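You operate a simulated robot arm through the tools that you are given. There is no shell and no other tool. Be economical: measure what you need, move in short steps, check, and stop when the job is done.

You run a simulated robot arm. Do the job below in one go: nothing can be reset, and whatever is moved stays where it is left.

JOB
Set the winder to 58 mm width and 2.0 mm step, push the red slider down and zero the count.

The check looks at the end state, three seconds after you hand in, the way a careful person would. Anything else that was tipped, shoved, dropped, spilled or broken makes it a failure.

ROBOT AND FRAMES
A 6-joint arm with a two-finger parallel gripper, fixed in place. Base frame: the origin is at the foot of the arm, x ahead of it, y to its left, z up. Readings come in mm, degrees, newtons and seconds.
With the tool pointing down near the work surface it reaches from about 460 to 880 mm from the base axis. Its first joint turns from -115.0 to 115.0 degrees. Payload 4.2 kg.
The tool frame sits at the grasp point between the pads (the TCP): z along the fingers, y along the line on which they close. The tips reach 23 mm beyond it. Largest opening 94 mm; finger width 38, thickness 10; the body of the gripper, 54 by 96 mm, starts 39 mm behind the TCP.
Orientation is that of the tool frame in the base frame, as [roll, pitch, yaw] about the fixed x, y, z axes, in that order (R = Rz(yaw) Ry(pitch) Rx(roll)). With the fingers straight down and closing along the base's y, the tool's x points along the base's -x, its y along +y and its z along -z.

CONTROLS
- The arm moves only by the tool send_rows. Its arguments are lists of equal length, an entry for each row: "gripper": the closure, from 0 (fully open) to 1 (shut); "delta_pos": the shift along the tool's x, y, z in mm, a list of three; "rot": the turn, a rotation vector about the tool's x, y, z in degrees, a list of three. In form: {"gripper": [gripper, ...], "delta_pos": [[tx, ty, tz], ...], "rot": [[wx, wy, wz], ...]}. A call has 1 to 20 rows; each row is the pose to reach, as a shift and turn from the pose commanded when the call began, along the tool's axes at that moment. Rows are played at 5 a second. More than 50 mm and 8.6 degrees between two rows, or a gripper value outside its range, and nothing of the call is played. A pose out of reach is approached as far as the arm can. The call stops where the force on the tool passes 60 N (or 10 N more than at its start, if that is more) or the arm is blocked; 0.2 s more then pass. The fingers move at their own pace (about 108 mm/s each) and stop on an object; they squeeze with about 33 N. The grip force told is the motor's: it shows also when the fingers shut on nothing. Time passes only in rows, and 0.2 s behind the last, so rows that repeat a pose let the fingers close. The reply holds the time, the measured pose of the TCP, the force on the tool along the base axes, the opening and the grip force, in the units named above and with some noise, with the torque about the TCP (base axes, N m) and any sound that the robot's microphone picked up.
- Cameras (640 x 400 px; columns grow to the right, rows downward): "scene" is fixed at [50, 649.4, 1336.6]; the picture's right is [-0.77, -0.63, 0.00], its down [-0.27, 0.33, -0.90] and it looks along [0.57, -0.70, -0.43] (base axes); focal length 308 px, centre (320, 200). "wrist" rides on the gripper at [86, 16, -75] in the tool frame; the picture's right is [-0.18, 0.98, 0.00], its down [-0.58, -0.11, -0.81] and it looks along [-0.79, -0.15, 0.59] (tool axes); focal length 243 px, centre (320, 200). There is no depth. A picture from a camera that has moved, and an enlarged one, comes with that camera's place and axes in the base frame and with its lens.
- get_image(camera): a new picture of that camera. The clock stands still meanwhile.
- move_column(by): slides the trunk up (or, below 0, down) by that many mm; the arm rides with it, the base frame stays. It gives what a move gives, with no picture.
- close_up(camera, box): a new picture of the part [left, top, right, bottom] of that camera's present view, enlarged. The clock stands still meanwhile.
- finish_job(): hands the job in; it is judged then, once.

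Work in short steps. Places have to be worked out from the pictures, the camera data and where the tool is seen: move nearer, look again, correct. Check each grasp and each placing, and mend what went wrong. You have 120 turns and 84 pictures in all, those below and enlarged ones among them. Open the gripper and draw the arm clear of the work before you hand the job in, unless the task says otherwise; then end with one line.

The tools are called after "Request:" by a JSON object that holds its "op" and its "data". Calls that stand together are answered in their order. send_rows: Moves the arm, as the interface text tells. Its arguments: {"type":"object","properties":{"gripper":{"type":"array","items":{"type":"number"}},"delta_pos":{"type":"array","items":{"type":"array","items":{"type":"number"}}},"rot":{"type":"array","items":{"type":"array","items":{"type":"number"}}}},"required":["gripper","delta_pos","rot"]} The other tools are called the same way: move_column (by) slides the trunk up or down; get_image (camera) takes a picture; close_up (camera, box) takes an enlarged picture of a part of a camera's view; finish_job () hands the job in.

At the start:

```text
time_s: 0.0
position: [537.1, -275.0, 1154.7]
tool_rot: [-179.9, -0.1, -180.0]
force: [0.0, -0.6, 0.0]
torque: [-0.03, -0.01, 0.02]
opening: 94.3
grip_force: 0.1
trunk travel left (down, up): [-700.0, 290.0]
```

scene: 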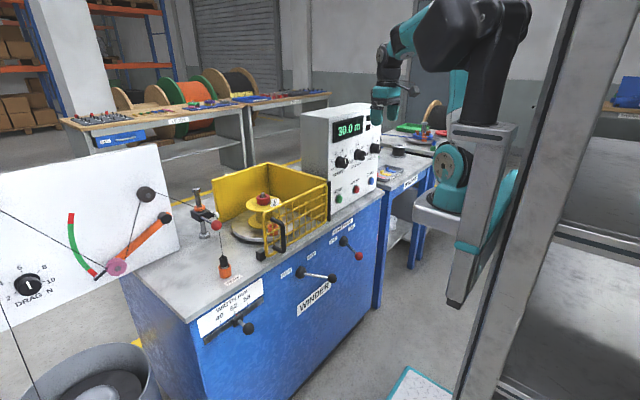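
wrist: 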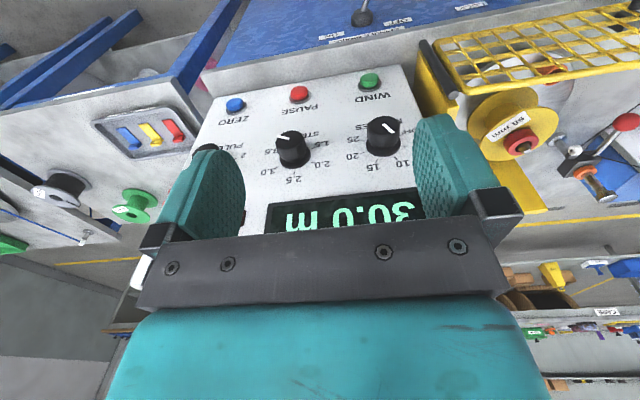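

I'll look at the control parts of the machine closely first.

Request:
{"op": "close_up", "data": {"camera": "scene", "box": [180, 240, 380, 365]}}

Request:
{"op": "close_up", "data": {"camera": "scene", "box": [290, 90, 418, 220]}}

Request:
{"op": "close_up", "data": {"camera": "scene", "box": [180, 150, 340, 290]}}

Request:
{"op": "close_up", "data": {"camera": "wrist", "box": [180, 50, 480, 240]}}

```text
3.20 times, centred on (280, 302) of scene
camera zoom: at [50.0, 649.4, 1336.6], right [-0.77, -0.63, 0.0], down [-0.27, 0.33, -0.9], along [0.57, -0.7, -0.43], focal length 987 px, centre (448, -128)
```

zoom: 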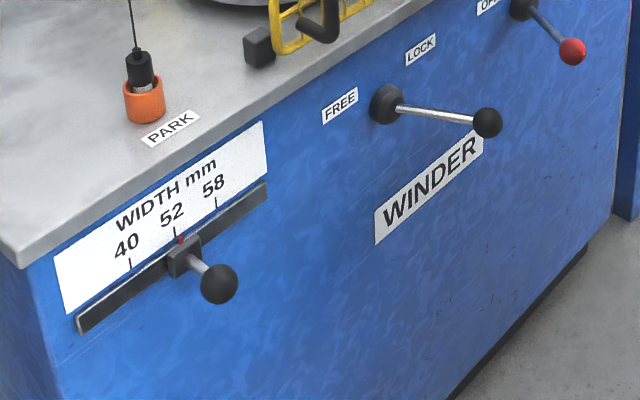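

```text
3.08 times, centred on (354, 155) of scene
camera zoom: at [50.0, 649.4, 1336.6], right [-0.77, -0.63, 0.0], down [-0.27, 0.33, -0.9], along [0.57, -0.7, -0.43], focal length 949 px, centre (215, 338)
```

zoom: 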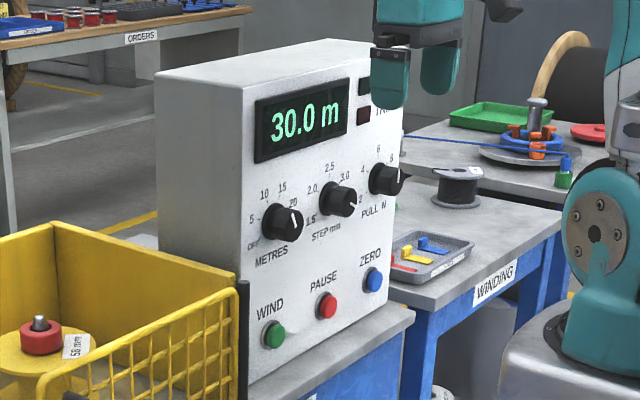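

```text
2.86 times, centred on (260, 220) of scene
camera zoom: at [50.0, 649.4, 1336.6], right [-0.77, -0.63, 0.0], down [-0.27, 0.33, -0.9], along [0.57, -0.7, -0.43], focal length 881 px, centre (491, 143)
```

zoom: 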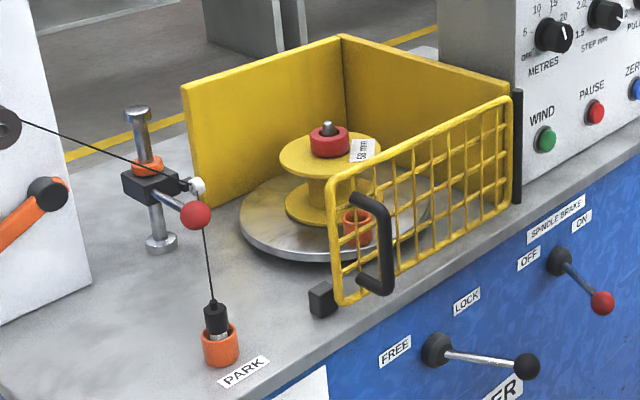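

```text
2.11 times, centred on (330, 145) of wrist
camera zoom: at [450.7, -259.3, 1229.8], right [0.18, 0.98, 0.0], down [0.58, -0.11, 0.81], along [0.79, -0.15, -0.59], focal length 511 px, centre (299, 316)
```

zoom: 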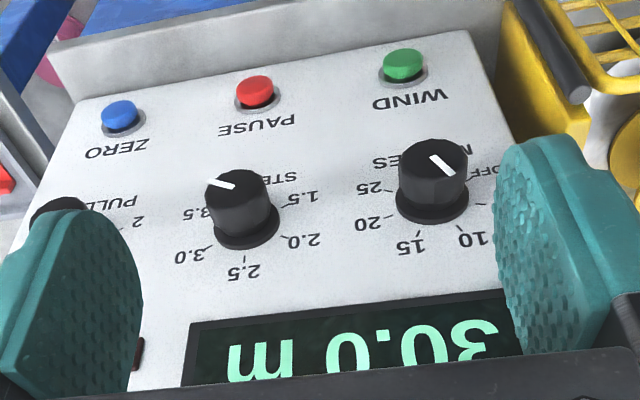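

The front panel appears vertical near x≈665 mm, facing the robot, with the table below it. I'll turn the hand 180° about its axis while backing off, so the camera will be above the fingers once the tool is tilted to horizontal.

Request:
{"op": "send_rows", "data": {"gripper": [0, 0, 0, 0, 0, 0, 0, 0, 0, 0, 0, 0, 0, 0, 0, 0, 0, 0, 0, 0], "delta_pos": [[10, 0, 0], [20, 0, 0], [30, 0, 0], [40, 0, 0], [50, 0, 0], [50, 0, 0], [50, 0, 0], [50, 0, 0], [50, 0, 0], [50, 0, 0], [50, 0, 0], [50, 0, 0], [50, 0, 0], [50, 0, 0], [50, 0, 0], [50, 0, 0], [50, 0, 0], [50, 0, 0], [50, 0, 0], [50, 0, 0]], "rot": [[0, 0, 8.5], [0, 0, 17], [0, 0, 25.5], [0, 0, 34], [0, 0, 42.5], [0, 0, 51], [0, 0, 59.5], [0, 0, 68], [0, 0, 76.5], [0, 0, 85], [0, 0, 93.5], [0, 0, 102], [0, 0, 110.5], [0, 0, 119], [0, 0, 127.5], [0, 0, 136], [0, 0, 144.5], [0, 0, 153], [0, 0, 161.5], [0, 0, 170]]}}

```text
time_s: 4.2
position: [487.2, -274.9, 1156.0]
tool_rot: [-180.0, 0.0, 9.9]
force: [-0.3, 0.0, -0.4]
torque: [0.01, -0.04, 0.03]
opening: 94.1
grip_force: 0.0
trunk travel left (down, up): [-700.0, 290.0]
```

Yaw works; finish the remaining 9.9°.

Request:
{"op": "send_rows", "data": {"gripper": [0, 0], "delta_pos": [[0, 0, 0], [0, 0, 0]], "rot": [[0, 0, 5], [0, 0, 9.9]]}}

```text
time_s: 4.8
position: [487.1, -275.9, 1155.6]
tool_rot: [-180.0, 0.0, 0.0]
force: [0.3, -0.7, -0.1]
torque: [-0.04, 0.0, 0.01]
opening: 94.1
grip_force: 0.1
trunk travel left (down, up): [-700.0, 290.0]
```

Now tilt the tool to point along +x, moving slightly back as I go.

Request:
{"op": "send_rows", "data": {"gripper": [0, 0, 0, 0, 0, 0, 0, 0, 0, 0, 0, 0], "delta_pos": [[0, 0, 0], [0, 0, 0], [0, 0, 0], [0, 0, 0], [0, 0, 0], [0, 0, 0], [0, 0, 0], [0, 0, 0], [0, 0, 0], [0, 0, 0], [0, 0, 0], [0, 0, 0]], "rot": [[0, 8.2, 0], [0, 16.4, 0], [0, 24.6, 0], [0, 32.8, 0], [0, 41, 0], [0, 49.2, 0], [0, 57.4, 0], [0, 65.6, 0], [0, 73.8, 0], [0, 82, 0], [0, 90, 0], [0, 90, 0]]}}

Request:
{"op": "get_image", "data": {"camera": "wrist"}}

Request:
{"op": "get_image", "data": {"camera": "scene"}}

```text
time_s: 7.4
position: [537.3, -321.7, 1190.4]
tool_rot: [179.1, -87.4, 0.1]
force: [-0.1, 0.1, -0.1]
torque: [-0.02, 0.01, 0.02]
opening: 93.7
grip_force: 0.0
out of reach, approached as far as the arm can: row 7, 8, 9, 10, 11, 12
trunk travel left (down, up): [-700.0, 290.0]
```

```text
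77 pictures are left
camera wrist: at [466.2, -337.8, 1280.5], right [-0.02, -0.98, -0.18], down [-0.83, 0.12, -0.54], along [0.56, 0.14, -0.82], focal length 243 px, centre (320, 200)
```

wrist: 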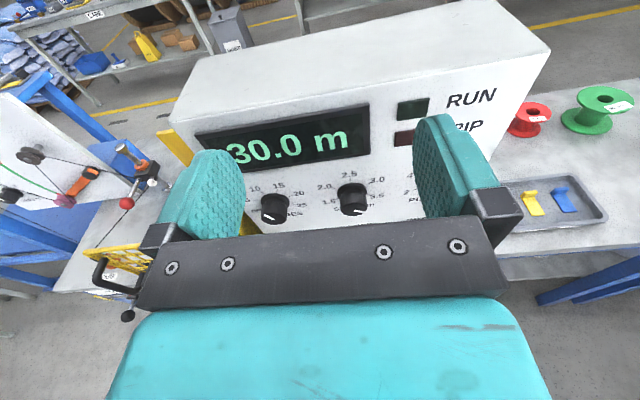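

```text
76 pictures are left
```

scene: 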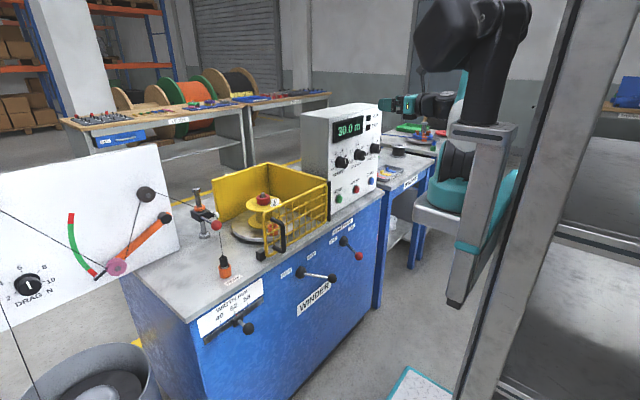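

The tool is nearly horizontal. Lowering the trunk brings the hand to knob height (≈990) with more useful reach.

Request:
{"op": "move_column", "data": {"by": -170}}

Request:
{"op": "get_image", "data": {"camera": "wrist"}}

Request:
{"op": "get_image", "data": {"camera": "scene"}}

```text
time_s: 9.3
position: [536.8, -321.8, 1019.8]
tool_rot: [179.6, -87.3, -0.4]
force: [0.3, -0.1, 0.3]
torque: [-0.04, -0.02, 0.01]
opening: 94.3
grip_force: 0.1
trunk travel left (down, up): [-530.0, 460.0]
```

```text
75 pictures are left
camera wrist: at [466.4, -337.7, 1110.5], right [-0.02, -0.98, -0.18], down [-0.83, 0.12, -0.54], along [0.56, 0.14, -0.82], focal length 243 px, centre (320, 200)
```

wrist: 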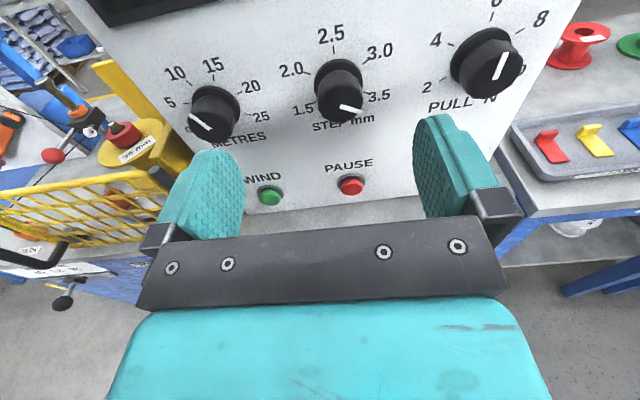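

```text
74 pictures are left
```

scene: 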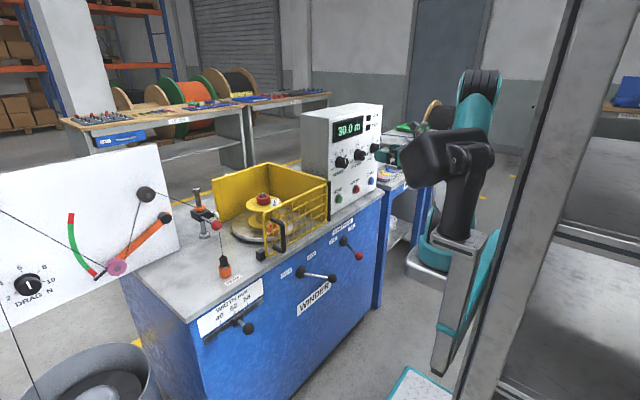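

The knobs are now in view. I'll zoom in for the dial's pointer and scale.

Request:
{"op": "close_up", "data": {"camera": "wrist", "box": [160, 0, 560, 230]}}

```text
1.60 times, centred on (360, 115) of wrist
camera zoom: at [466.4, -337.7, 1110.5], right [-0.02, -0.98, -0.18], down [-0.83, 0.12, -0.54], along [0.56, 0.14, -0.82], focal length 388 px, centre (256, 336)
```

zoom: 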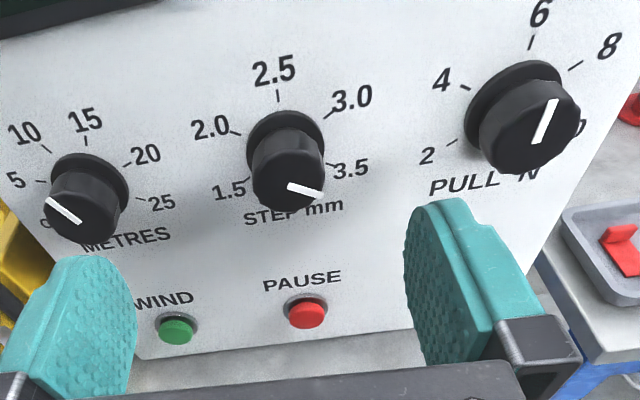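

Step dial: knob centre ≈ (y −336, z 978), panel x≈684, knob face x≈656; marks spaced ~59°, so 3.5→2.0 is ~177° counter-clockwise. Test a small forward move first to see what the commanded reference is after the clipped move.

Request:
{"op": "send_rows", "data": {"gripper": [0, 0], "delta_pos": [[0, 0, 20], [0, 0, 40]], "rot": [[0, 0, 0], [0, 0, 0]]}}

```text
time_s: 9.9
position: [577.1, -322.6, 1018.6]
tool_rot: [179.7, -87.3, -0.6]
force: [0.5, -0.1, 0.0]
torque: [0.0, 0.0, 0.0]
opening: 93.8
grip_force: 0.0
trunk travel left (down, up): [-530.0, 460.0]
```

The reference follows the actual pose. Now align with the step knob axis and level the tool (+2.7°).

Request:
{"op": "send_rows", "data": {"gripper": [0, 0, 0], "delta_pos": [[-20, 7, 7], [-40, 13.4, 15], [-40, 13.4, 15]], "rot": [[0, 1.4, 0], [0, 2.7, 0], [0, 2.7, 0]]}}

Request:
{"op": "get_image", "data": {"camera": "wrist"}}

Request:
{"op": "close_up", "data": {"camera": "scene", "box": [310, 90, 470, 210]}}

```text
time_s: 10.7
position: [597.5, -340.5, 987.8]
tool_rot: [176.4, -89.4, 2.7]
force: [-0.6, 0.4, -0.5]
torque: [0.04, -0.02, 0.02]
opening: 94.1
grip_force: 0.0
out of reach, approached as far as the arm can: row 2, 3
trunk travel left (down, up): [-530.0, 460.0]
```

```text
72 pictures are left
camera wrist: at [524.5, -356.1, 1074.6], right [-0.02, -0.98, -0.18], down [-0.81, 0.12, -0.57], along [0.59, 0.14, -0.8], focal length 243 px, centre (320, 200)
```

wrist: 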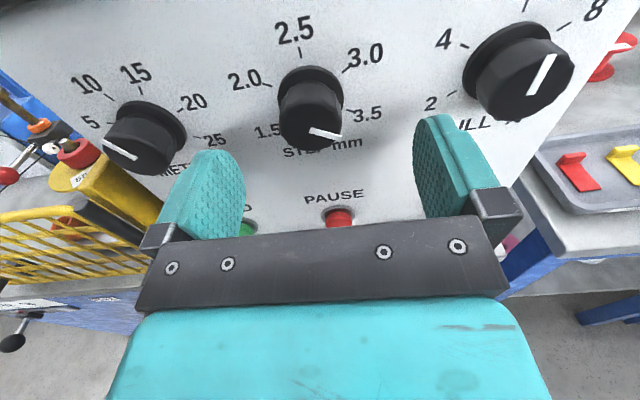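

```text
3.33 times, centred on (390, 150) of scene
camera zoom: at [50.0, 649.4, 1336.6], right [-0.77, -0.63, 0.0], down [-0.27, 0.33, -0.9], along [0.57, -0.7, -0.43], focal length 1028 px, centre (87, 367)
```

zoom: 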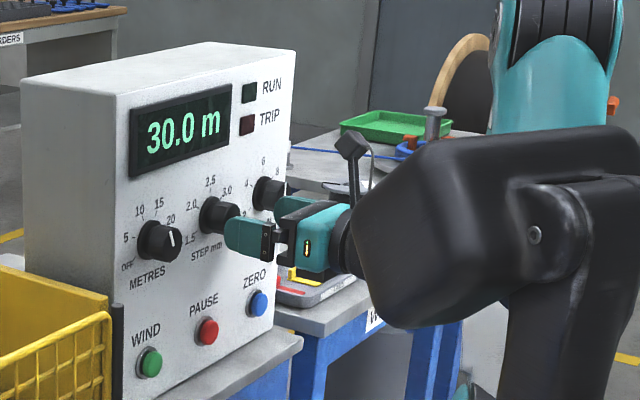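

It's at the arm's inner reach limit. I'll lower the trunk by 90 mm and then raise the tool, giving the arm a better posture.

Request:
{"op": "move_column", "data": {"by": -90}}

Request:
{"op": "send_rows", "data": {"gripper": [0, 0, 0], "delta_pos": [[30, -2, 0], [60, -4, 0], [80.5, -4.5, 0]], "rot": [[0, 0, 0], [0, 0.6, 0], [0, 0.6, 0.9]]}}

Request:
{"op": "get_image", "data": {"camera": "wrist"}}

```text
time_s: 12.0
position: [599.4, -340.7, 898.5]
tool_rot: [177.8, -89.6, 1.4]
force: [-0.5, -0.3, -0.4]
torque: [-0.02, 0.0, 0.01]
opening: 94.0
grip_force: 0.1
trunk travel left (down, up): [-440.0, 550.0]
```

```text
time_s: 12.8
position: [598.7, -335.1, 978.8]
tool_rot: [-86.1, -89.1, -94.8]
force: [-0.4, -1.0, 0.3]
torque: [0.01, -0.01, -0.06]
opening: 94.2
grip_force: 0.0
trunk travel left (down, up): [-440.0, 550.0]
```

```text
70 pictures are left
camera wrist: at [525.0, -352.7, 1064.6], right [-0.02, -0.98, -0.2], down [-0.8, 0.13, -0.58], along [0.59, 0.15, -0.79], focal length 243 px, centre (320, 200)
```

wrist: 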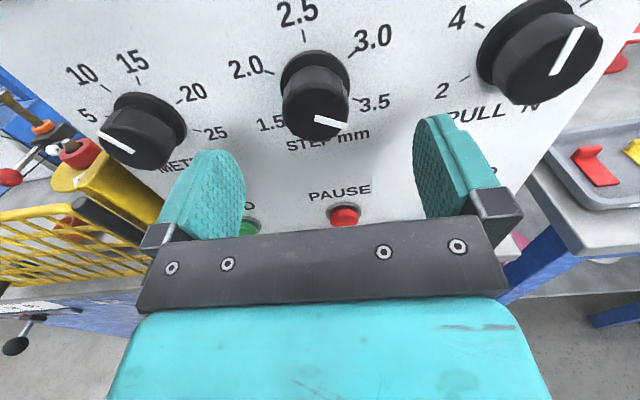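

Aligned with the knob (y ≈ −336, z ≈ 980). Advance 50 mm so the pads straddle the knob, tips ~12 mm off the panel, then close.

Request:
{"op": "send_rows", "data": {"gripper": [0, 0, 0, 0, 0, 0], "delta_pos": [[1, 0, 15], [1, 0.5, 30], [1, 0.5, 42], [1, 0.5, 50], [1, 0.5, 50], [1, 0.5, 50]], "rot": [[0, 0.8, 0], [0, 0.8, 0], [0, 0.8, 0], [0, 0.8, 0], [0, 0.8, 0], [0, 0.8, 0]]}}

Request:
{"op": "get_image", "data": {"camera": "wrist"}}

```text
time_s: 14.2
position: [649.5, -336.4, 979.3]
tool_rot: [-45.3, -88.8, -135.7]
force: [-0.3, -0.1, 0.3]
torque: [0.04, 0.02, -0.02]
opening: 93.8
grip_force: 0.1
trunk travel left (down, up): [-440.0, 550.0]
```

```text
69 pictures are left
camera wrist: at [573.5, -353.8, 1064.1], right [-0.01, -0.98, -0.2], down [-0.8, 0.13, -0.59], along [0.61, 0.15, -0.78], focal length 243 px, centre (320, 200)
```

wrist: 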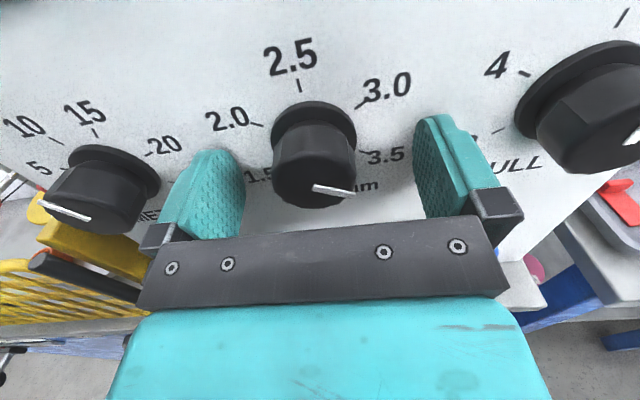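

The knob sits about 2 mm left and slightly low of the pad centre; shift that way and close on it.

Request:
{"op": "send_rows", "data": {"gripper": [0, 0.5, 1, 1, 1], "delta_pos": [[-1.5, -2, 1], [-1.5, -2, 1], [-1.5, -2, 1], [-1.5, -2, 1], [-1.5, -2, 1]], "rot": [[0, 0, 0], [0, 0, 0], [0, 0, 0], [0, 0, 0], [0, 0, 0]]}}

Request:
{"op": "get_image", "data": {"camera": "wrist"}}

```text
time_s: 15.4
position: [650.7, -336.3, 976.9]
tool_rot: [-45.3, -88.7, -135.5]
force: [2.4, -3.3, 0.3]
torque: [0.03, 0.17, 1.31]
opening: 37.4
grip_force: 44.5
trunk travel left (down, up): [-440.0, 550.0]
```

```text
68 pictures are left
camera wrist: at [574.5, -351.8, 1062.7], right [-0.01, -0.98, -0.2], down [-0.8, 0.13, -0.59], along [0.61, 0.15, -0.78], focal length 243 px, centre (320, 200)
```

wrist: 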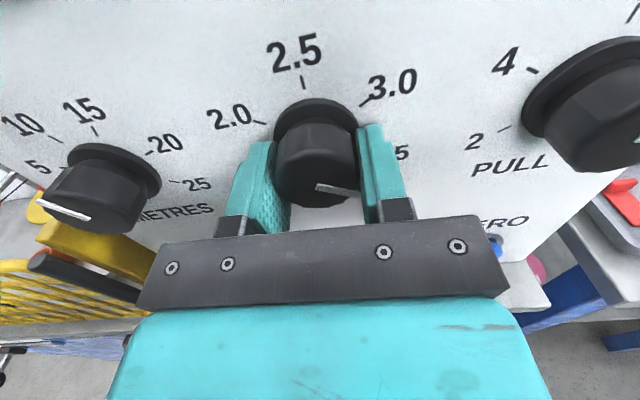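

Firm grip (37 mm). Turn counter-clockwise (negative about tool z) by 60° first and check.

Request:
{"op": "send_rows", "data": {"gripper": [1, 1, 1, 1, 1, 1, 1, 1, 1, 1], "delta_pos": [[0, 0, 0], [0, 0, 0], [0, 0, 0], [0, 0, 0], [0, 0, 0], [0, 0, 0], [0, 0, 0], [0, 0, 0], [0, 0, 0], [0, 0, 0]], "rot": [[0, 0, -6], [0, 0, -12], [0, 0, -18], [0, 0, -24], [0, 0, -30], [0, 0, -36], [0, 0, -42], [0, 0, -48], [0, 0, -54], [0, 0, -60]]}}

Request:
{"op": "get_image", "data": {"camera": "wrist"}}

```text
time_s: 17.1
position: [650.2, -340.1, 979.2]
tool_rot: [88.0, -44.5, 89.5]
force: [0.9, -20.2, 7.2]
torque: [0.14, 1.56, -0.23]
opening: 38.1
grip_force: 44.7
trunk travel left (down, up): [-440.0, 550.0]
stopped in row 8: the force on the tool passed its limit at 61 N (the readings are from after the stop); the commanded pose is now the measured one
```

```text
67 pictures are left
camera wrist: at [575.6, -287.5, 1050.2], right [-0.04, -0.82, 0.57], down [-0.8, -0.31, -0.5], along [0.59, -0.48, -0.65], focal length 243 px, centre (320, 200)
```

wrist: 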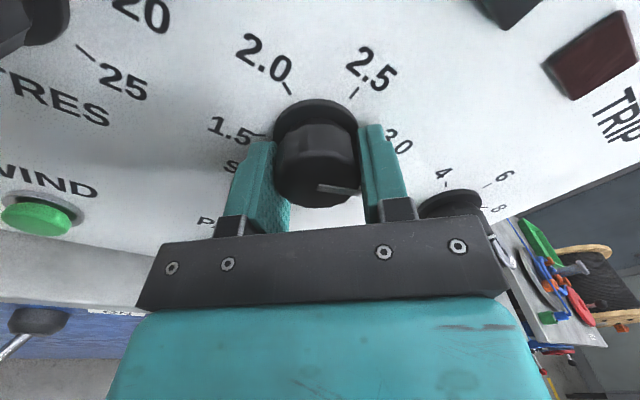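

The knob followed ~45° but side force built up: my rotation centre was too low. Both views and the force agree on a knob axis at about (y −336, z 984.5). I'll open, recentre there, and regrip.

Request:
{"op": "send_rows", "data": {"gripper": [0.3, 0.3, 0.3, 0.3, 1, 1, 1], "delta_pos": [[0, 0, 0], [0, 0, 0], [6.6, 0.9, -2], [6.6, 0.9, -2], [6.6, 0.9, -2], [6.6, 0.9, -2], [6.6, 0.9, -2]], "rot": [[0, 0, 0], [0, 0, 0], [0, 0, 0], [0, 0, 0], [0, 0, 0], [0, 0, 0], [0, 0, 0]]}}

Request:
{"op": "get_image", "data": {"camera": "wrist"}}

```text
time_s: 18.8
position: [650.7, -333.4, 985.4]
tool_rot: [88.1, -44.5, 90.0]
force: [10.3, -9.5, 12.4]
torque: [-0.05, 1.15, 0.72]
opening: 38.5
grip_force: 44.3
trunk travel left (down, up): [-440.0, 550.0]
```

```text
66 pictures are left
camera wrist: at [574.0, -282.0, 1056.2], right [-0.03, -0.82, 0.57], down [-0.8, -0.32, -0.51], along [0.6, -0.48, -0.65], focal length 243 px, centre (320, 200)
```

wrist: 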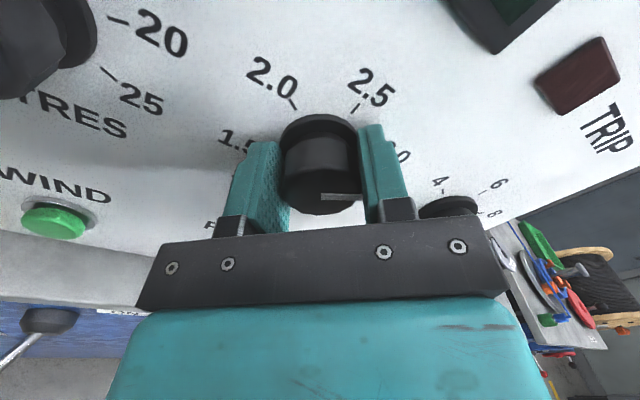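

There's still ~15 N along tool +y, so the axis is farther that way. Reopen, shift +3 mm in tool y, regrip and read the force.

Request:
{"op": "send_rows", "data": {"gripper": [0.3, 0.3, 0.3, 0.3, 1, 1, 1], "delta_pos": [[0, 0, 0], [0, 0, 0], [0, 3, 0], [0, 3, 0], [0, 3, 0], [0, 3, 0], [0, 3, 0]], "rot": [[0, 0, 0], [0, 0, 0], [0, 0, 0], [0, 0, 0], [0, 0, 0], [0, 0, 0], [0, 0, 0]]}}

```text
time_s: 20.4
position: [649.1, -333.8, 987.2]
tool_rot: [88.5, -44.7, 89.9]
force: [-11.3, 13.1, -17.2]
torque: [0.03, 1.03, 1.24]
opening: 38.4
grip_force: 44.7
trunk travel left (down, up): [-440.0, 550.0]
```

Now overshoot (−21 N): zero lies 1.75 mm back. Combining with the first grip, the axis is (y −336.5, z 983.2). Recentre there.

Request:
{"op": "send_rows", "data": {"gripper": [0.3, 0.3, 0.3, 0.3, 1, 1, 1], "delta_pos": [[0, 0, 0], [0, 0, 0], [-4.7, -1.75, 0], [-4.7, -1.75, 0], [-4.7, -1.75, 0], [-4.7, -1.75, 0], [-4.7, -1.75, 0]], "rot": [[0, 0, 0], [0, 0, 0], [0, 0, 0], [0, 0, 0], [0, 0, 0], [0, 0, 0], [0, 0, 0]]}}

```text
time_s: 21.9
position: [648.4, -337.0, 984.0]
tool_rot: [88.1, -44.6, 90.0]
force: [-1.6, 1.1, -2.2]
torque: [0.01, 0.96, 1.15]
opening: 38.2
grip_force: 45.5
trunk travel left (down, up): [-440.0, 550.0]
```

Forces are balanced. Continue turning counter-clockwise in this grip.

Request:
{"op": "send_rows", "data": {"gripper": [1, 1, 1, 1, 1, 1, 1, 1, 1, 1], "delta_pos": [[0, 0, 0], [0, 0, 0], [0, 0, 0], [0, 0, 0], [0, 0, 0], [0, 0, 0], [0, 0, 0], [0, 0, 0], [0, 0, 0], [0, 0, 0]], "rot": [[0, 0, -6], [0, 0, -12], [0, 0, -18], [0, 0, -24], [0, 0, -30], [0, 0, -36], [0, 0, -42], [0, 0, -48], [0, 0, -54], [0, 0, -60]]}}

Request:
{"op": "get_image", "data": {"camera": "wrist"}}

```text
time_s: 24.1
position: [649.5, -337.8, 986.6]
tool_rot: [88.3, 15.5, 88.1]
force: [10.4, -12.5, 32.2]
torque: [0.12, 0.94, 0.3]
opening: 38.4
grip_force: 44.9
trunk travel left (down, up): [-440.0, 550.0]
```

```text
65 pictures are left
camera wrist: at [576.4, -248.8, 975.5], right [-0.03, 0.09, 1.0], down [-0.82, -0.57, 0.03], along [0.57, -0.82, 0.09], focal length 243 px, centre (320, 200)
```

wrist: 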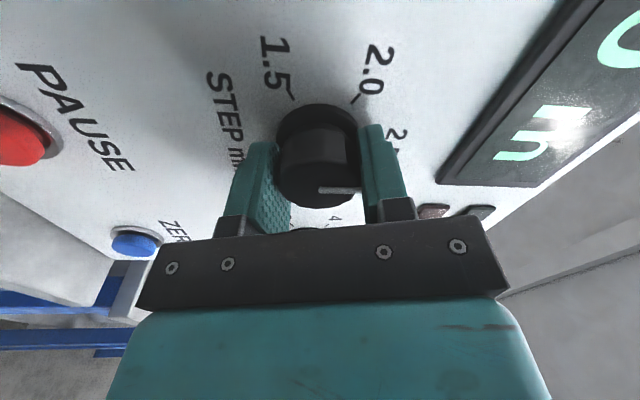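

Turned ~105° in total with no slip (pointer unchanged in hand view). Correct the centre by +2.1 mm in tool y (28 N) while continuing 50°.

Request:
{"op": "send_rows", "data": {"gripper": [1, 1, 1, 1, 1, 1, 1, 1, 1, 1], "delta_pos": [[0.2, 1.2, 0], [0.5, 2.1, 0], [0.5, 2.1, 0], [0.5, 2.1, 0], [0.5, 2.1, 0], [0.5, 2.1, 0], [0.5, 2.1, 0], [0.5, 2.1, 0], [0.5, 2.1, 0], [0.5, 2.1, 0]], "rot": [[0, 0, 0], [0, 0, -5], [0, 0, -11], [0, 0, -17], [0, 0, -23], [0, 0, -29], [0, 0, -35], [0, 0, -41], [0, 0, -47], [0, 0, -50]]}}

Request:
{"op": "get_image", "data": {"camera": "wrist"}}

```text
time_s: 26.4
position: [647.2, -335.0, 987.1]
tool_rot: [86.2, 65.4, 85.1]
force: [-9.0, -8.9, 28.2]
torque: [-0.02, -1.03, 0.8]
opening: 37.9
grip_force: 44.4
trunk travel left (down, up): [-440.0, 550.0]
```

```text
64 pictures are left
camera wrist: at [576.7, -284.0, 912.5], right [0.0, 0.82, 0.58], down [-0.83, -0.32, 0.46], along [0.56, -0.48, 0.68], focal length 243 px, centre (320, 200)
```

wrist: 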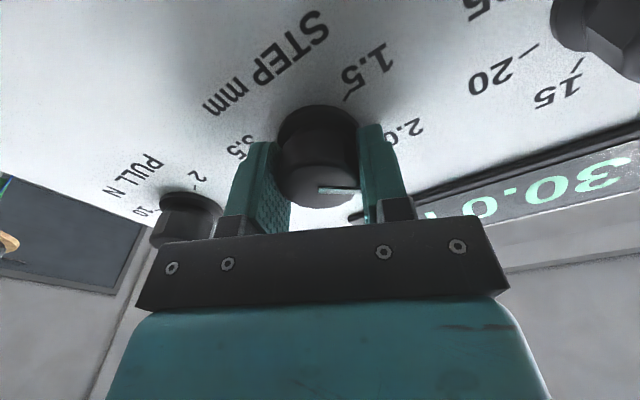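

Now at ~155°, side force low along the grip axis. Turn 22° more, then release and look at the pointer.

Request:
{"op": "send_rows", "data": {"gripper": [1, 1, 1, 1, 1, 1, 0.4, 0.4, 0.4], "delta_pos": [[0, 0, 0], [0, 0, 0], [0, 0, 0], [0, 0, 0], [0, 0, 0], [0, 0, 0], [0, 0, 0], [0, 0, 0], [0, 0, 0]], "rot": [[0, 0, -6], [0, 0, -12], [0, 0, -18], [0, 0, -22], [0, 0, -22], [0, 0, -22], [0, 0, -22], [0, 0, -22], [0, 0, -22]]}}

Request:
{"op": "close_up", "data": {"camera": "wrist", "box": [160, 50, 480, 250]}}

Request:
{"op": "close_up", "data": {"camera": "scene", "box": [325, 120, 405, 170]}}

```text
time_s: 28.4
position: [648.2, -336.6, 984.2]
tool_rot: [63.8, 87.1, 62.6]
force: [-0.5, 0.6, 0.0]
torque: [-0.01, 0.0, 0.01]
opening: 56.4
grip_force: 0.0
trunk travel left (down, up): [-440.0, 550.0]
```

```text
2.00 times, centred on (320, 150) of wrist
camera zoom: at [576.6, -314.5, 897.0], right [0.02, 0.97, 0.23], down [-0.82, -0.12, 0.56], along [0.57, -0.2, 0.8], focal length 485 px, centre (320, 300)
```

zoom: 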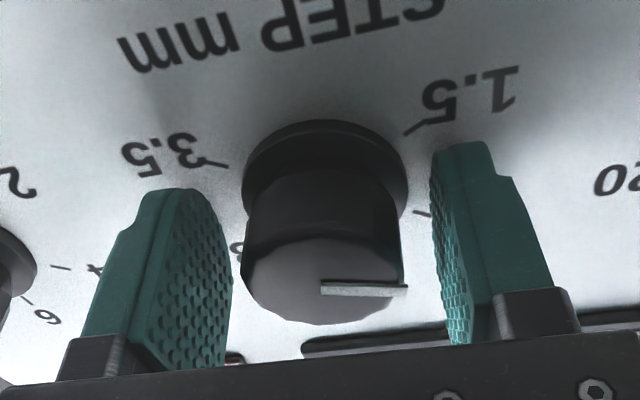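

```text
8.00 times, centred on (365, 145) of scene
camera zoom: at [50.0, 649.4, 1336.6], right [-0.77, -0.63, 0.0], down [-0.27, 0.33, -0.9], along [0.57, -0.7, -0.43], focal length 2467 px, centre (-40, 640)
```

zoom: 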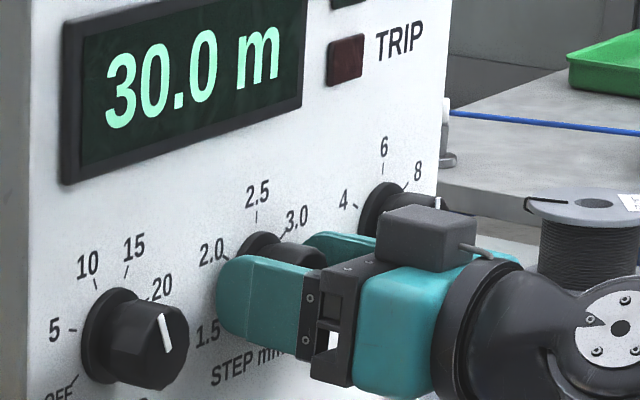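

The marks are at ±60° and ±120°; the pointer reads ~77° from top (some slip), so ~17° more counter-clockwise is needed. Regrip and turn 17°, then release.

Request:
{"op": "send_rows", "data": {"gripper": [1, 1, 1, 1, 1, 1, 1, 1, 0.4, 0.4, 0.4], "delta_pos": [[0, 0, 0], [0, 0, 0], [0, 0, 0], [0, 0, 0], [0, 0, 0], [0, 0, 0], [0, 0, 0], [0, 0, 0], [0, 0, 0], [0, 0, 0], [0, 0, 0]], "rot": [[0, 0, 0], [0, 0, 0], [0, 0, 0], [0, 0, -5], [0, 0, -10], [0, 0, -15], [0, 0, -17], [0, 0, -17], [0, 0, -17], [0, 0, -17], [0, 0, -17]]}}

Request:
{"op": "close_up", "data": {"camera": "wrist", "box": [160, 50, 480, 250]}}

```text
time_s: 30.8
position: [650.2, -335.7, 985.3]
tool_rot: [-84.5, 75.4, -86.1]
force: [0.1, -0.4, -0.2]
torque: [-0.02, 0.01, -0.01]
opening: 56.4
grip_force: 0.1
trunk travel left (down, up): [-440.0, 550.0]
```

```text
2.00 times, centred on (320, 150) of wrist
camera zoom: at [576.7, -340.5, 895.3], right [0.03, 1.0, -0.07], down [-0.82, 0.06, 0.57], along [0.57, 0.04, 0.82], focal length 485 px, centre (320, 300)
```

zoom: 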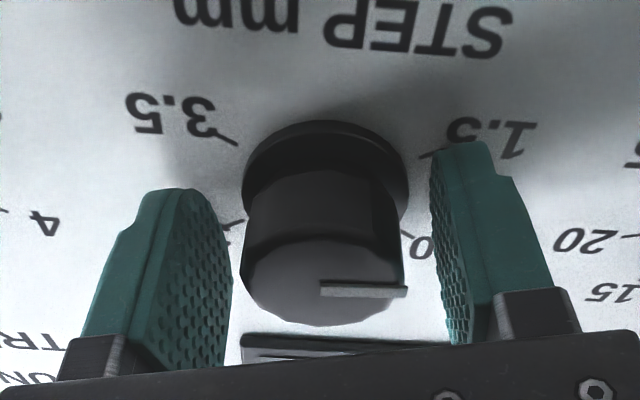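

The pointer is now past 2.0, so I had the direction of the residual wrong (77° was already beyond 60°). I'll back off to get clean views before correcting.

Request:
{"op": "send_rows", "data": {"gripper": [0, 0, 0, 0, 0], "delta_pos": [[0, 0, 0], [0, 0, -20], [0, 0, -45], [0, 0, -70], [0, 0, -70]], "rot": [[0, 0, 0], [0, 0, 0], [0, 0, 0], [0, 0, 0], [0, 0, 0]]}}

Request:
{"op": "close_up", "data": {"camera": "wrist", "box": [160, 0, 480, 200]}}

Request:
{"op": "close_up", "data": {"camera": "scene", "box": [325, 120, 405, 170]}}

```text
time_s: 31.9
position: [578.2, -334.8, 982.8]
tool_rot: [-84.5, 75.6, -86.0]
force: [-0.3, -0.4, 0.0]
torque: [0.0, -0.01, 0.0]
opening: 93.9
grip_force: 0.1
trunk travel left (down, up): [-440.0, 550.0]
```

```text
2.00 times, centred on (320, 100) of wrist
camera zoom: at [505.7, -338.7, 893.1], right [0.03, 1.0, -0.07], down [-0.82, 0.06, 0.57], along [0.57, 0.04, 0.82], focal length 485 px, centre (320, 400)
```

zoom: 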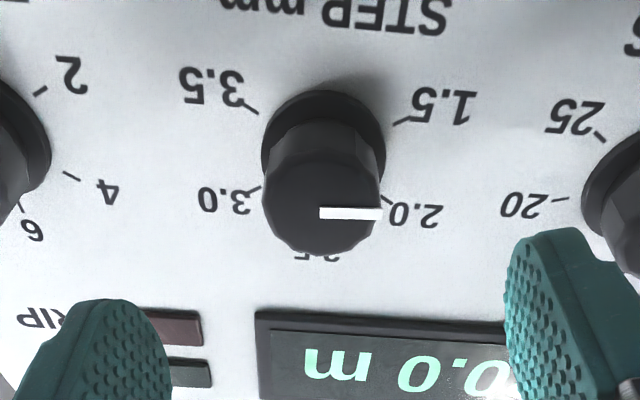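

```text
8.00 times, centred on (365, 145) of scene
camera zoom: at [50.0, 649.4, 1336.6], right [-0.77, -0.63, 0.0], down [-0.27, 0.33, -0.9], along [0.57, -0.7, -0.43], focal length 2467 px, centre (-40, 640)
```

zoom: 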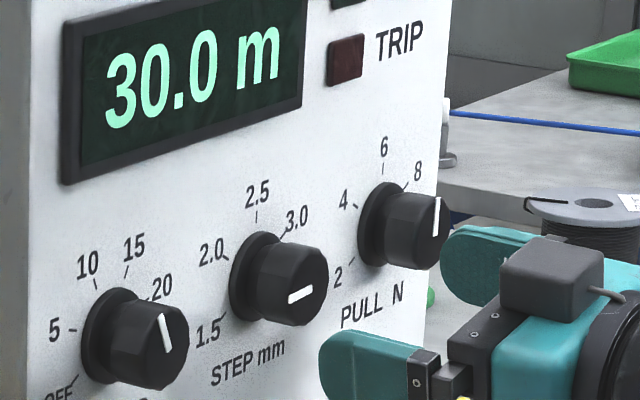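

The pointer is now at ~94° (midway 2.0–1.5, confirmed in both views). Go back in, grip, turn clockwise 34°, release and back off.

Request:
{"op": "send_rows", "data": {"gripper": [0, 0, 0, 0.4, 1, 1, 1, 1, 1, 1, 1, 1, 1, 1, 0.3, 0.3, 0, 0, 0], "delta_pos": [[0, 0, 25], [0, 0, 50], [0, 0, 70], [0, 0, 70], [0, 0, 70], [0, 0, 70], [0, 0, 70], [0, 0, 70], [0, 0, 70], [0, 0, 70], [0, 0, 70], [0, 0, 70], [0, 0, 70], [0, 0, 70], [0, 0, 70], [0, 0, 70], [0, 0, 70], [0, 0, 35], [0, 0, 0]], "rot": [[0, 0, 0], [0, 0, 0], [0, 0, 0], [0, 0, 0], [0, 0, 0], [0, 0, 0], [0, 0, 0], [0, 0, 6], [0, 0, 12], [0, 0, 18], [0, 0, 24], [0, 0, 30], [0, 0, 34], [0, 0, 34], [0, 0, 34], [0, 0, 34], [0, 0, 34], [0, 0, 34], [0, 0, 34]]}}

Request:
{"op": "close_up", "data": {"camera": "wrist", "box": [160, 0, 480, 200]}}

Request:
{"op": "close_up", "data": {"camera": "scene", "box": [325, 120, 405, 170]}}

```text
time_s: 36.0
position: [578.8, -333.5, 983.1]
tool_rot: [85.9, 70.3, 84.7]
force: [-0.3, -0.2, 0.4]
torque: [-0.02, 0.01, 0.01]
opening: 94.2
grip_force: 0.1
trunk travel left (down, up): [-440.0, 550.0]
```

```text
2.00 times, centred on (320, 100) of wrist
camera zoom: at [507.5, -288.7, 905.6], right [0.01, 0.86, 0.5], down [-0.83, -0.28, 0.49], along [0.56, -0.42, 0.71], focal length 485 px, centre (320, 400)
```

zoom: 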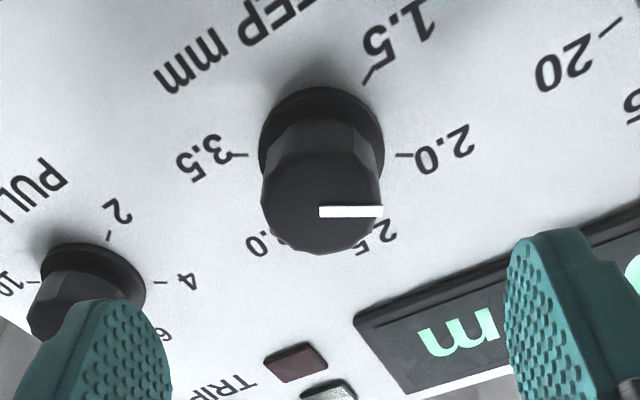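

```text
8.00 times, centred on (365, 145) of scene
camera zoom: at [50.0, 649.4, 1336.6], right [-0.77, -0.63, 0.0], down [-0.27, 0.33, -0.9], along [0.57, -0.7, -0.43], focal length 2467 px, centre (-40, 640)
```

zoom: 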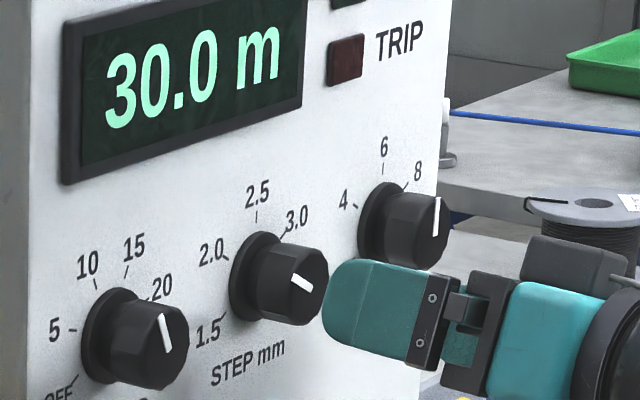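

Pointer reads ~63° versus the 2.0 mark at 60°. One tighter zoom to decide on trimming.

Request:
{"op": "close_up", "data": {"camera": "wrist", "box": [270, 30, 382, 100]}}

```text
5.71 times, centred on (326, 65) of wrist
camera zoom: at [507.5, -288.7, 905.6], right [0.01, 0.86, 0.5], down [-0.83, -0.28, 0.49], along [0.56, -0.42, 0.71], focal length 1386 px, centre (286, 971)
```

zoom: 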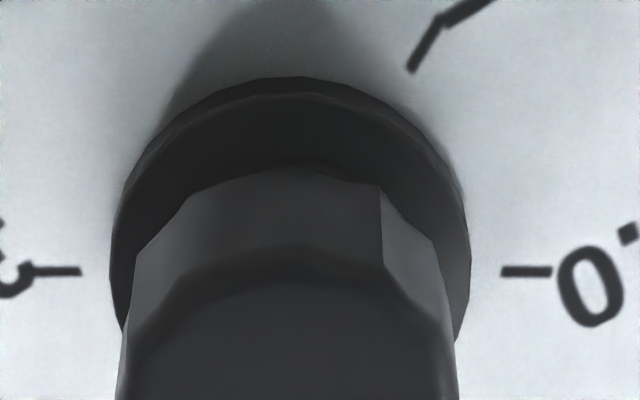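

Request:
{"op": "close_up", "data": {"camera": "wrist", "box": [280, 75, 376, 135]}}

```text
6.67 times, centred on (328, 105) of wrist
camera zoom: at [507.5, -288.7, 905.6], right [0.01, 0.86, 0.5], down [-0.83, -0.28, 0.49], along [0.56, -0.42, 0.71], focal length 1618 px, centre (267, 833)
```

zoom: 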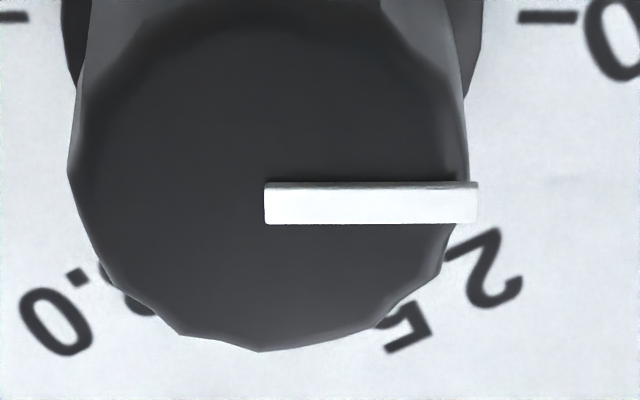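

The pointer is exactly parallel to the 2.0 mark's radius, so the step is set. Now rotate the hand back upright (+160°), closing the fingers and backing off a little, for pressing ZERO.

Request:
{"op": "send_rows", "data": {"gripper": [0, 0, 0, 0.5, 1, 1, 1, 1, 1, 1, 1, 1, 1, 1, 1, 1, 1, 1, 1, 1], "delta_pos": [[0, 0, 0], [0, 0, 0], [0, 0, 0], [0, 0, 0], [0, 0, 0], [0, 0, 0], [0, 0, 0], [0, 0, 0], [0, 0, 0], [0, 0, 0], [0, 0, 0], [0, 0, 0], [0, 0, 0], [0, 0, 0], [0, 0, 0], [0, 0, 0], [0, 0, 0], [0, 0, 0], [0, 0, 0], [0, 0, 0]], "rot": [[0, 0, 8], [0, 0, 16], [0, 0, 24], [0, 0, 32], [0, 0, 40], [0, 0, 48], [0, 0, 56], [0, 0, 64], [0, 0, 72], [0, 0, 80], [0, 0, 88], [0, 0, 96], [0, 0, 104], [0, 0, 112], [0, 0, 120], [0, 0, 128], [0, 0, 136], [0, 0, 144], [0, 0, 152], [0, 0, 160]]}}

Request:
{"op": "move_column", "data": {"by": -140}}

Request:
{"op": "get_image", "data": {"camera": "wrist"}}

```text
time_s: 40.1
position: [579.7, -334.9, 983.0]
tool_rot: [10.6, -88.6, 168.1]
force: [-0.1, -0.1, 0.5]
torque: [-0.01, -0.02, 0.0]
opening: 0.2
grip_force: 32.8
trunk travel left (down, up): [-440.0, 550.0]
```

```text
time_s: 41.8
position: [579.5, -334.3, 842.9]
tool_rot: [15.5, -88.6, 163.1]
force: [-0.1, -0.4, -0.1]
torque: [-0.05, 0.0, 0.01]
opening: 0.4
grip_force: 33.0
trunk travel left (down, up): [-300.0, 690.0]
```

```text
54 pictures are left
camera wrist: at [502.1, -348.9, 927.7], right [-0.02, -0.98, -0.18], down [-0.79, 0.12, -0.6], along [0.61, 0.13, -0.78], focal length 243 px, centre (320, 200)
```

wrist: 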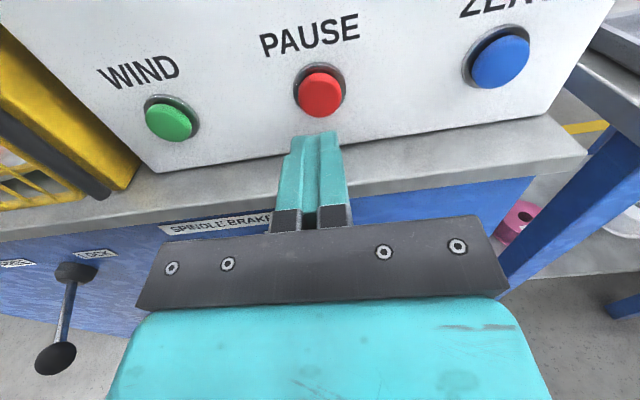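

ZERO's face is at about (x 662, y −450, z 840). Slide sideways to be in front of it.

Request:
{"op": "send_rows", "data": {"gripper": [1, 1, 1, 1], "delta_pos": [[0, 40, 0], [-1, 80, 0], [-2, 115.5, 0], [-2, 115.5, 0]], "rot": [[0, 0, 0], [0, 0, 0], [0, 0, 0], [0, 0, 0]]}}

Request:
{"op": "get_image", "data": {"camera": "wrist"}}

```text
time_s: 42.8
position: [575.8, -450.1, 841.5]
tool_rot: [14.9, -88.6, 163.8]
force: [0.2, 0.5, 0.4]
torque: [0.01, 0.0, 0.01]
opening: 0.0
grip_force: 33.2
trunk travel left (down, up): [-300.0, 690.0]
```

```text
53 pictures are left
camera wrist: at [499.4, -464.5, 926.3], right [-0.02, -0.98, -0.18], down [-0.79, 0.12, -0.6], along [0.61, 0.13, -0.78], focal length 243 px, centre (320, 200)
```

wrist: 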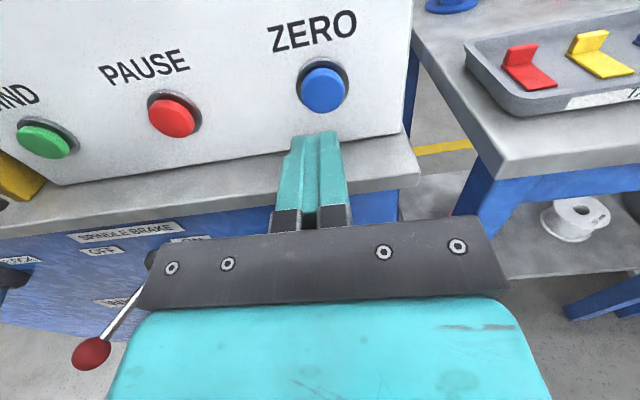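

Centred. Advance 55 mm and check before pressing.

Request:
{"op": "send_rows", "data": {"gripper": [1, 1, 1, 1, 1], "delta_pos": [[0, 0, 18], [0, 0, 35], [0, 0, 48], [0, 0, 55], [0, 0, 55]], "rot": [[0, 0, 0], [0, 0, 0], [0, 0, 0], [0, 0, 0], [0, 0, 0]]}}

Request:
{"op": "get_image", "data": {"camera": "wrist"}}

```text
time_s: 44.0
position: [631.3, -451.9, 842.9]
tool_rot: [14.9, -88.6, 163.7]
force: [0.1, 0.4, 0.3]
torque: [0.01, 0.01, 0.01]
opening: 0.0
grip_force: 33.7
trunk travel left (down, up): [-300.0, 690.0]
```

```text
52 pictures are left
camera wrist: at [554.4, -466.1, 927.7], right [-0.02, -0.98, -0.18], down [-0.79, 0.12, -0.6], along [0.61, 0.13, -0.78], focal length 243 px, centre (320, 200)
```

wrist: 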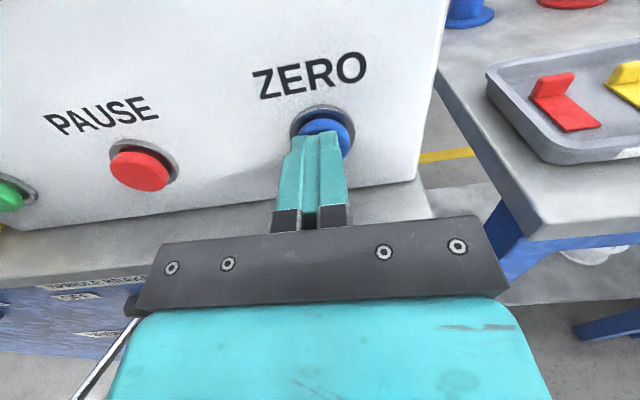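

The tip is right in front of the button. Press in small steps and watch the force.

Request:
{"op": "send_rows", "data": {"gripper": [1, 1, 1, 1, 1, 1, 1], "delta_pos": [[0, 0, 2], [0, 0, 4], [0, 0, 6], [0, 0, 8], [0, 0, 10], [0, 0, 12], [0, 0, 12]], "rot": [[0, 0, 0], [0, 0, 0], [0, 0, 0], [0, 0, 0], [0, 0, 0], [0, 0, 0], [0, 0, 0]]}}

Request:
{"op": "close_up", "data": {"camera": "scene", "box": [310, 90, 470, 210]}}

```text
time_s: 45.6
position: [643.0, -451.3, 843.2]
tool_rot: [15.4, -88.6, 163.1]
force: [-5.3, 2.1, -1.2]
torque: [0.03, 0.13, 0.06]
opening: 0.0
grip_force: 33.2
trunk travel left (down, up): [-300.0, 690.0]
heard: click
```

```text
3.33 times, centred on (390, 150) of scene
camera zoom: at [50.0, 649.4, 1336.6], right [-0.77, -0.63, 0.0], down [-0.27, 0.33, -0.9], along [0.57, -0.7, -0.43], focal length 1028 px, centre (87, 367)
```

zoom: 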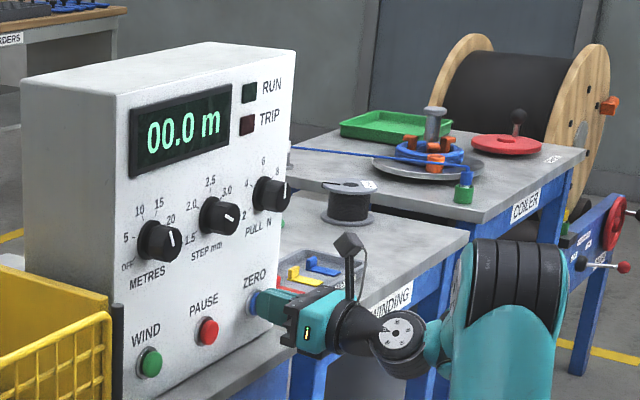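

The count reads 00.0 m. Withdraw from the button.

Request:
{"op": "send_rows", "data": {"gripper": [1, 1, 1, 1, 1], "delta_pos": [[0, 0, -20], [0, 0, -50], [0, 0, -80], [0, 0, -100], [0, 0, -100]], "rot": [[0, 0, 0], [0, 0, 0], [0, 0, 0], [0, 0, 0], [0, 0, 0]]}}

Request:
{"op": "close_up", "data": {"camera": "scene", "box": [185, 180, 285, 290]}}

Request:
{"op": "close_up", "data": {"camera": "scene", "box": [180, 270, 280, 350]}}

```text
time_s: 46.8
position: [543.9, -448.7, 841.0]
tool_rot: [17.8, -88.8, 160.6]
force: [0.3, -0.4, -0.2]
torque: [0.0, -0.03, -0.04]
opening: 0.2
grip_force: 32.9
trunk travel left (down, up): [-300.0, 690.0]
```

```text
3.64 times, centred on (235, 235) of scene
camera zoom: at [50.0, 649.4, 1336.6], right [-0.77, -0.63, 0.0], down [-0.27, 0.33, -0.9], along [0.57, -0.7, -0.43], focal length 1122 px, centre (629, 73)
```

zoom: 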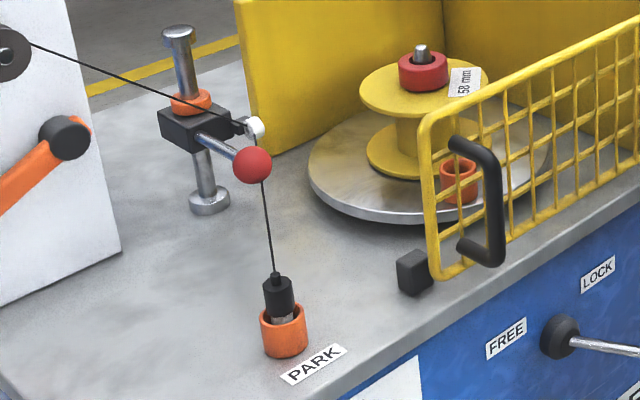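

```text
5.00 times, centred on (230, 310) of scene
camera zoom: at [50.0, 649.4, 1336.6], right [-0.77, -0.63, 0.0], down [-0.27, 0.33, -0.9], along [0.57, -0.7, -0.43], focal length 1542 px, centre (770, -350)
```

zoom: 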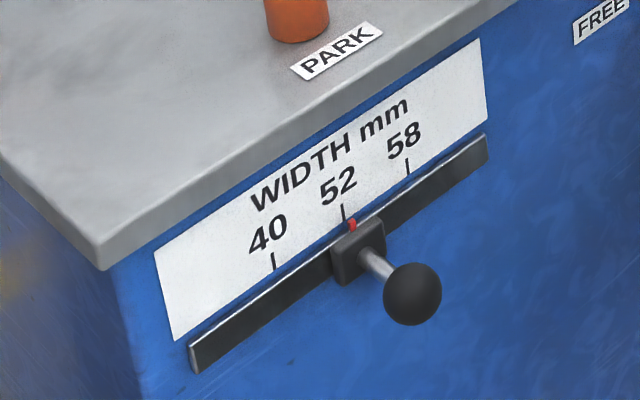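

Slider marks are ~45 mm apart on the table's front face; the slider ball is near (590, 296, 655). I'll traverse toward +y in front of the table at the present height, in free space.

Request:
{"op": "send_rows", "data": {"gripper": [1, 1, 1, 1, 1, 1, 1, 1], "delta_pos": [[0, -40, 0], [0, -80, 0], [0, -120, 0], [0, -160, 0], [0, -200, 0], [0, -240, 0], [0, -280, 0], [0, -280, 0]], "rot": [[0, 0, 0], [0, 0, 0], [0, 0, 0], [0, 0, 0], [0, 0, 0], [0, 0, 0], [0, 0, 0], [0, 0, 0]]}}

Request:
{"op": "get_image", "data": {"camera": "wrist"}}

```text
time_s: 48.6
position: [593.1, -184.3, 878.9]
tool_rot: [14.7, -88.6, 163.6]
force: [0.5, 0.9, -0.8]
torque: [0.04, -0.03, -0.01]
opening: 0.2
grip_force: 33.0
out of reach, approached as far as the arm can: row 4, 5, 6, 7, 8
trunk travel left (down, up): [-300.0, 690.0]
```

```text
48 pictures are left
camera wrist: at [517.3, -198.5, 965.0], right [-0.02, -0.98, -0.18], down [-0.79, 0.12, -0.6], along [0.61, 0.13, -0.78], focal length 243 px, centre (320, 200)
```

wrist: 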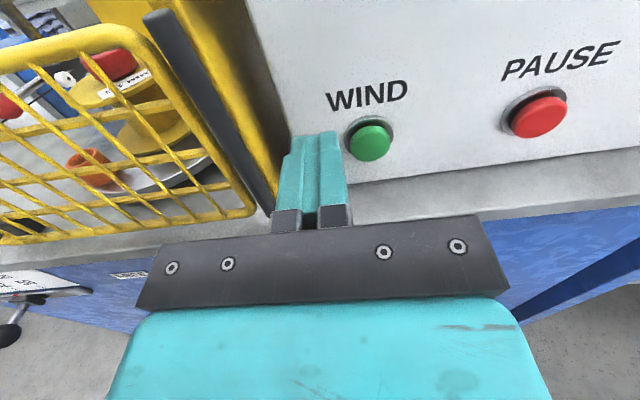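

Inner reach limit again. Raising the tool relative to the shoulder should free it: go up 150 mm and back 60 mm.

Request:
{"op": "send_rows", "data": {"gripper": [1, 1, 1, 1, 1, 1], "delta_pos": [[40, 0, 0], [80, 0, -10], [120, 0, -30], [150, 0, -50], [150, 0, -60], [150, 0, -60]], "rot": [[0, 0, 0], [0, 0, 0], [0, 0, 0], [0, 0, 0], [0, 0, 0], [0, 0, 0]]}}

```text
time_s: 50.0
position: [567.2, -243.8, 1017.9]
tool_rot: [16.0, -88.5, 162.8]
force: [0.1, -0.2, 0.0]
torque: [0.02, 0.02, 0.0]
opening: 0.0
grip_force: 33.2
out of reach, approached as far as the arm can: row 2, 3, 4, 5, 6
trunk travel left (down, up): [-300.0, 690.0]
```

With a vertical tool (camera on the robot side) I can grip the slider ball from above and push the red slider. Tilt the tool back down here in free air.

Request:
{"op": "send_rows", "data": {"gripper": [1, 1, 1, 1, 1, 1, 1, 1, 1, 1, 1, 1], "delta_pos": [[0, 0, 0], [0, 0, 0], [0, 0, 0], [0, 0, 0], [0, 0, 0], [0, 0, 0], [0, 0, 0], [0, 0, 0], [0, 0, 0], [0, 0, 0], [0, 0, 0], [0, 0, 0]], "rot": [[0, -8, 0], [0, -16, 0], [0, -24, 0], [0, -32, 0], [0, -40, 0], [0, -48, 0], [0, -56, 0], [0, -64, 0], [0, -72, 0], [0, -80, 0], [0, -88.5, 0], [0, -88.5, 0]]}}

```text
time_s: 52.5
position: [559.7, -241.3, 1026.6]
tool_rot: [179.4, -4.2, -1.5]
force: [-31.5, 4.7, -0.6]
torque: [-0.35, -2.78, 0.02]
opening: 0.0
grip_force: 33.0
out of reach, approached as far as the arm can: row 1, 2, 3, 4, 5, 6, 7, 8, 9
trunk travel left (down, up): [-300.0, 690.0]
stopped in row 12: the force on the tool passed its limit at 64 N (the readings are from after the stop); the commanded pose is now the measured one
```

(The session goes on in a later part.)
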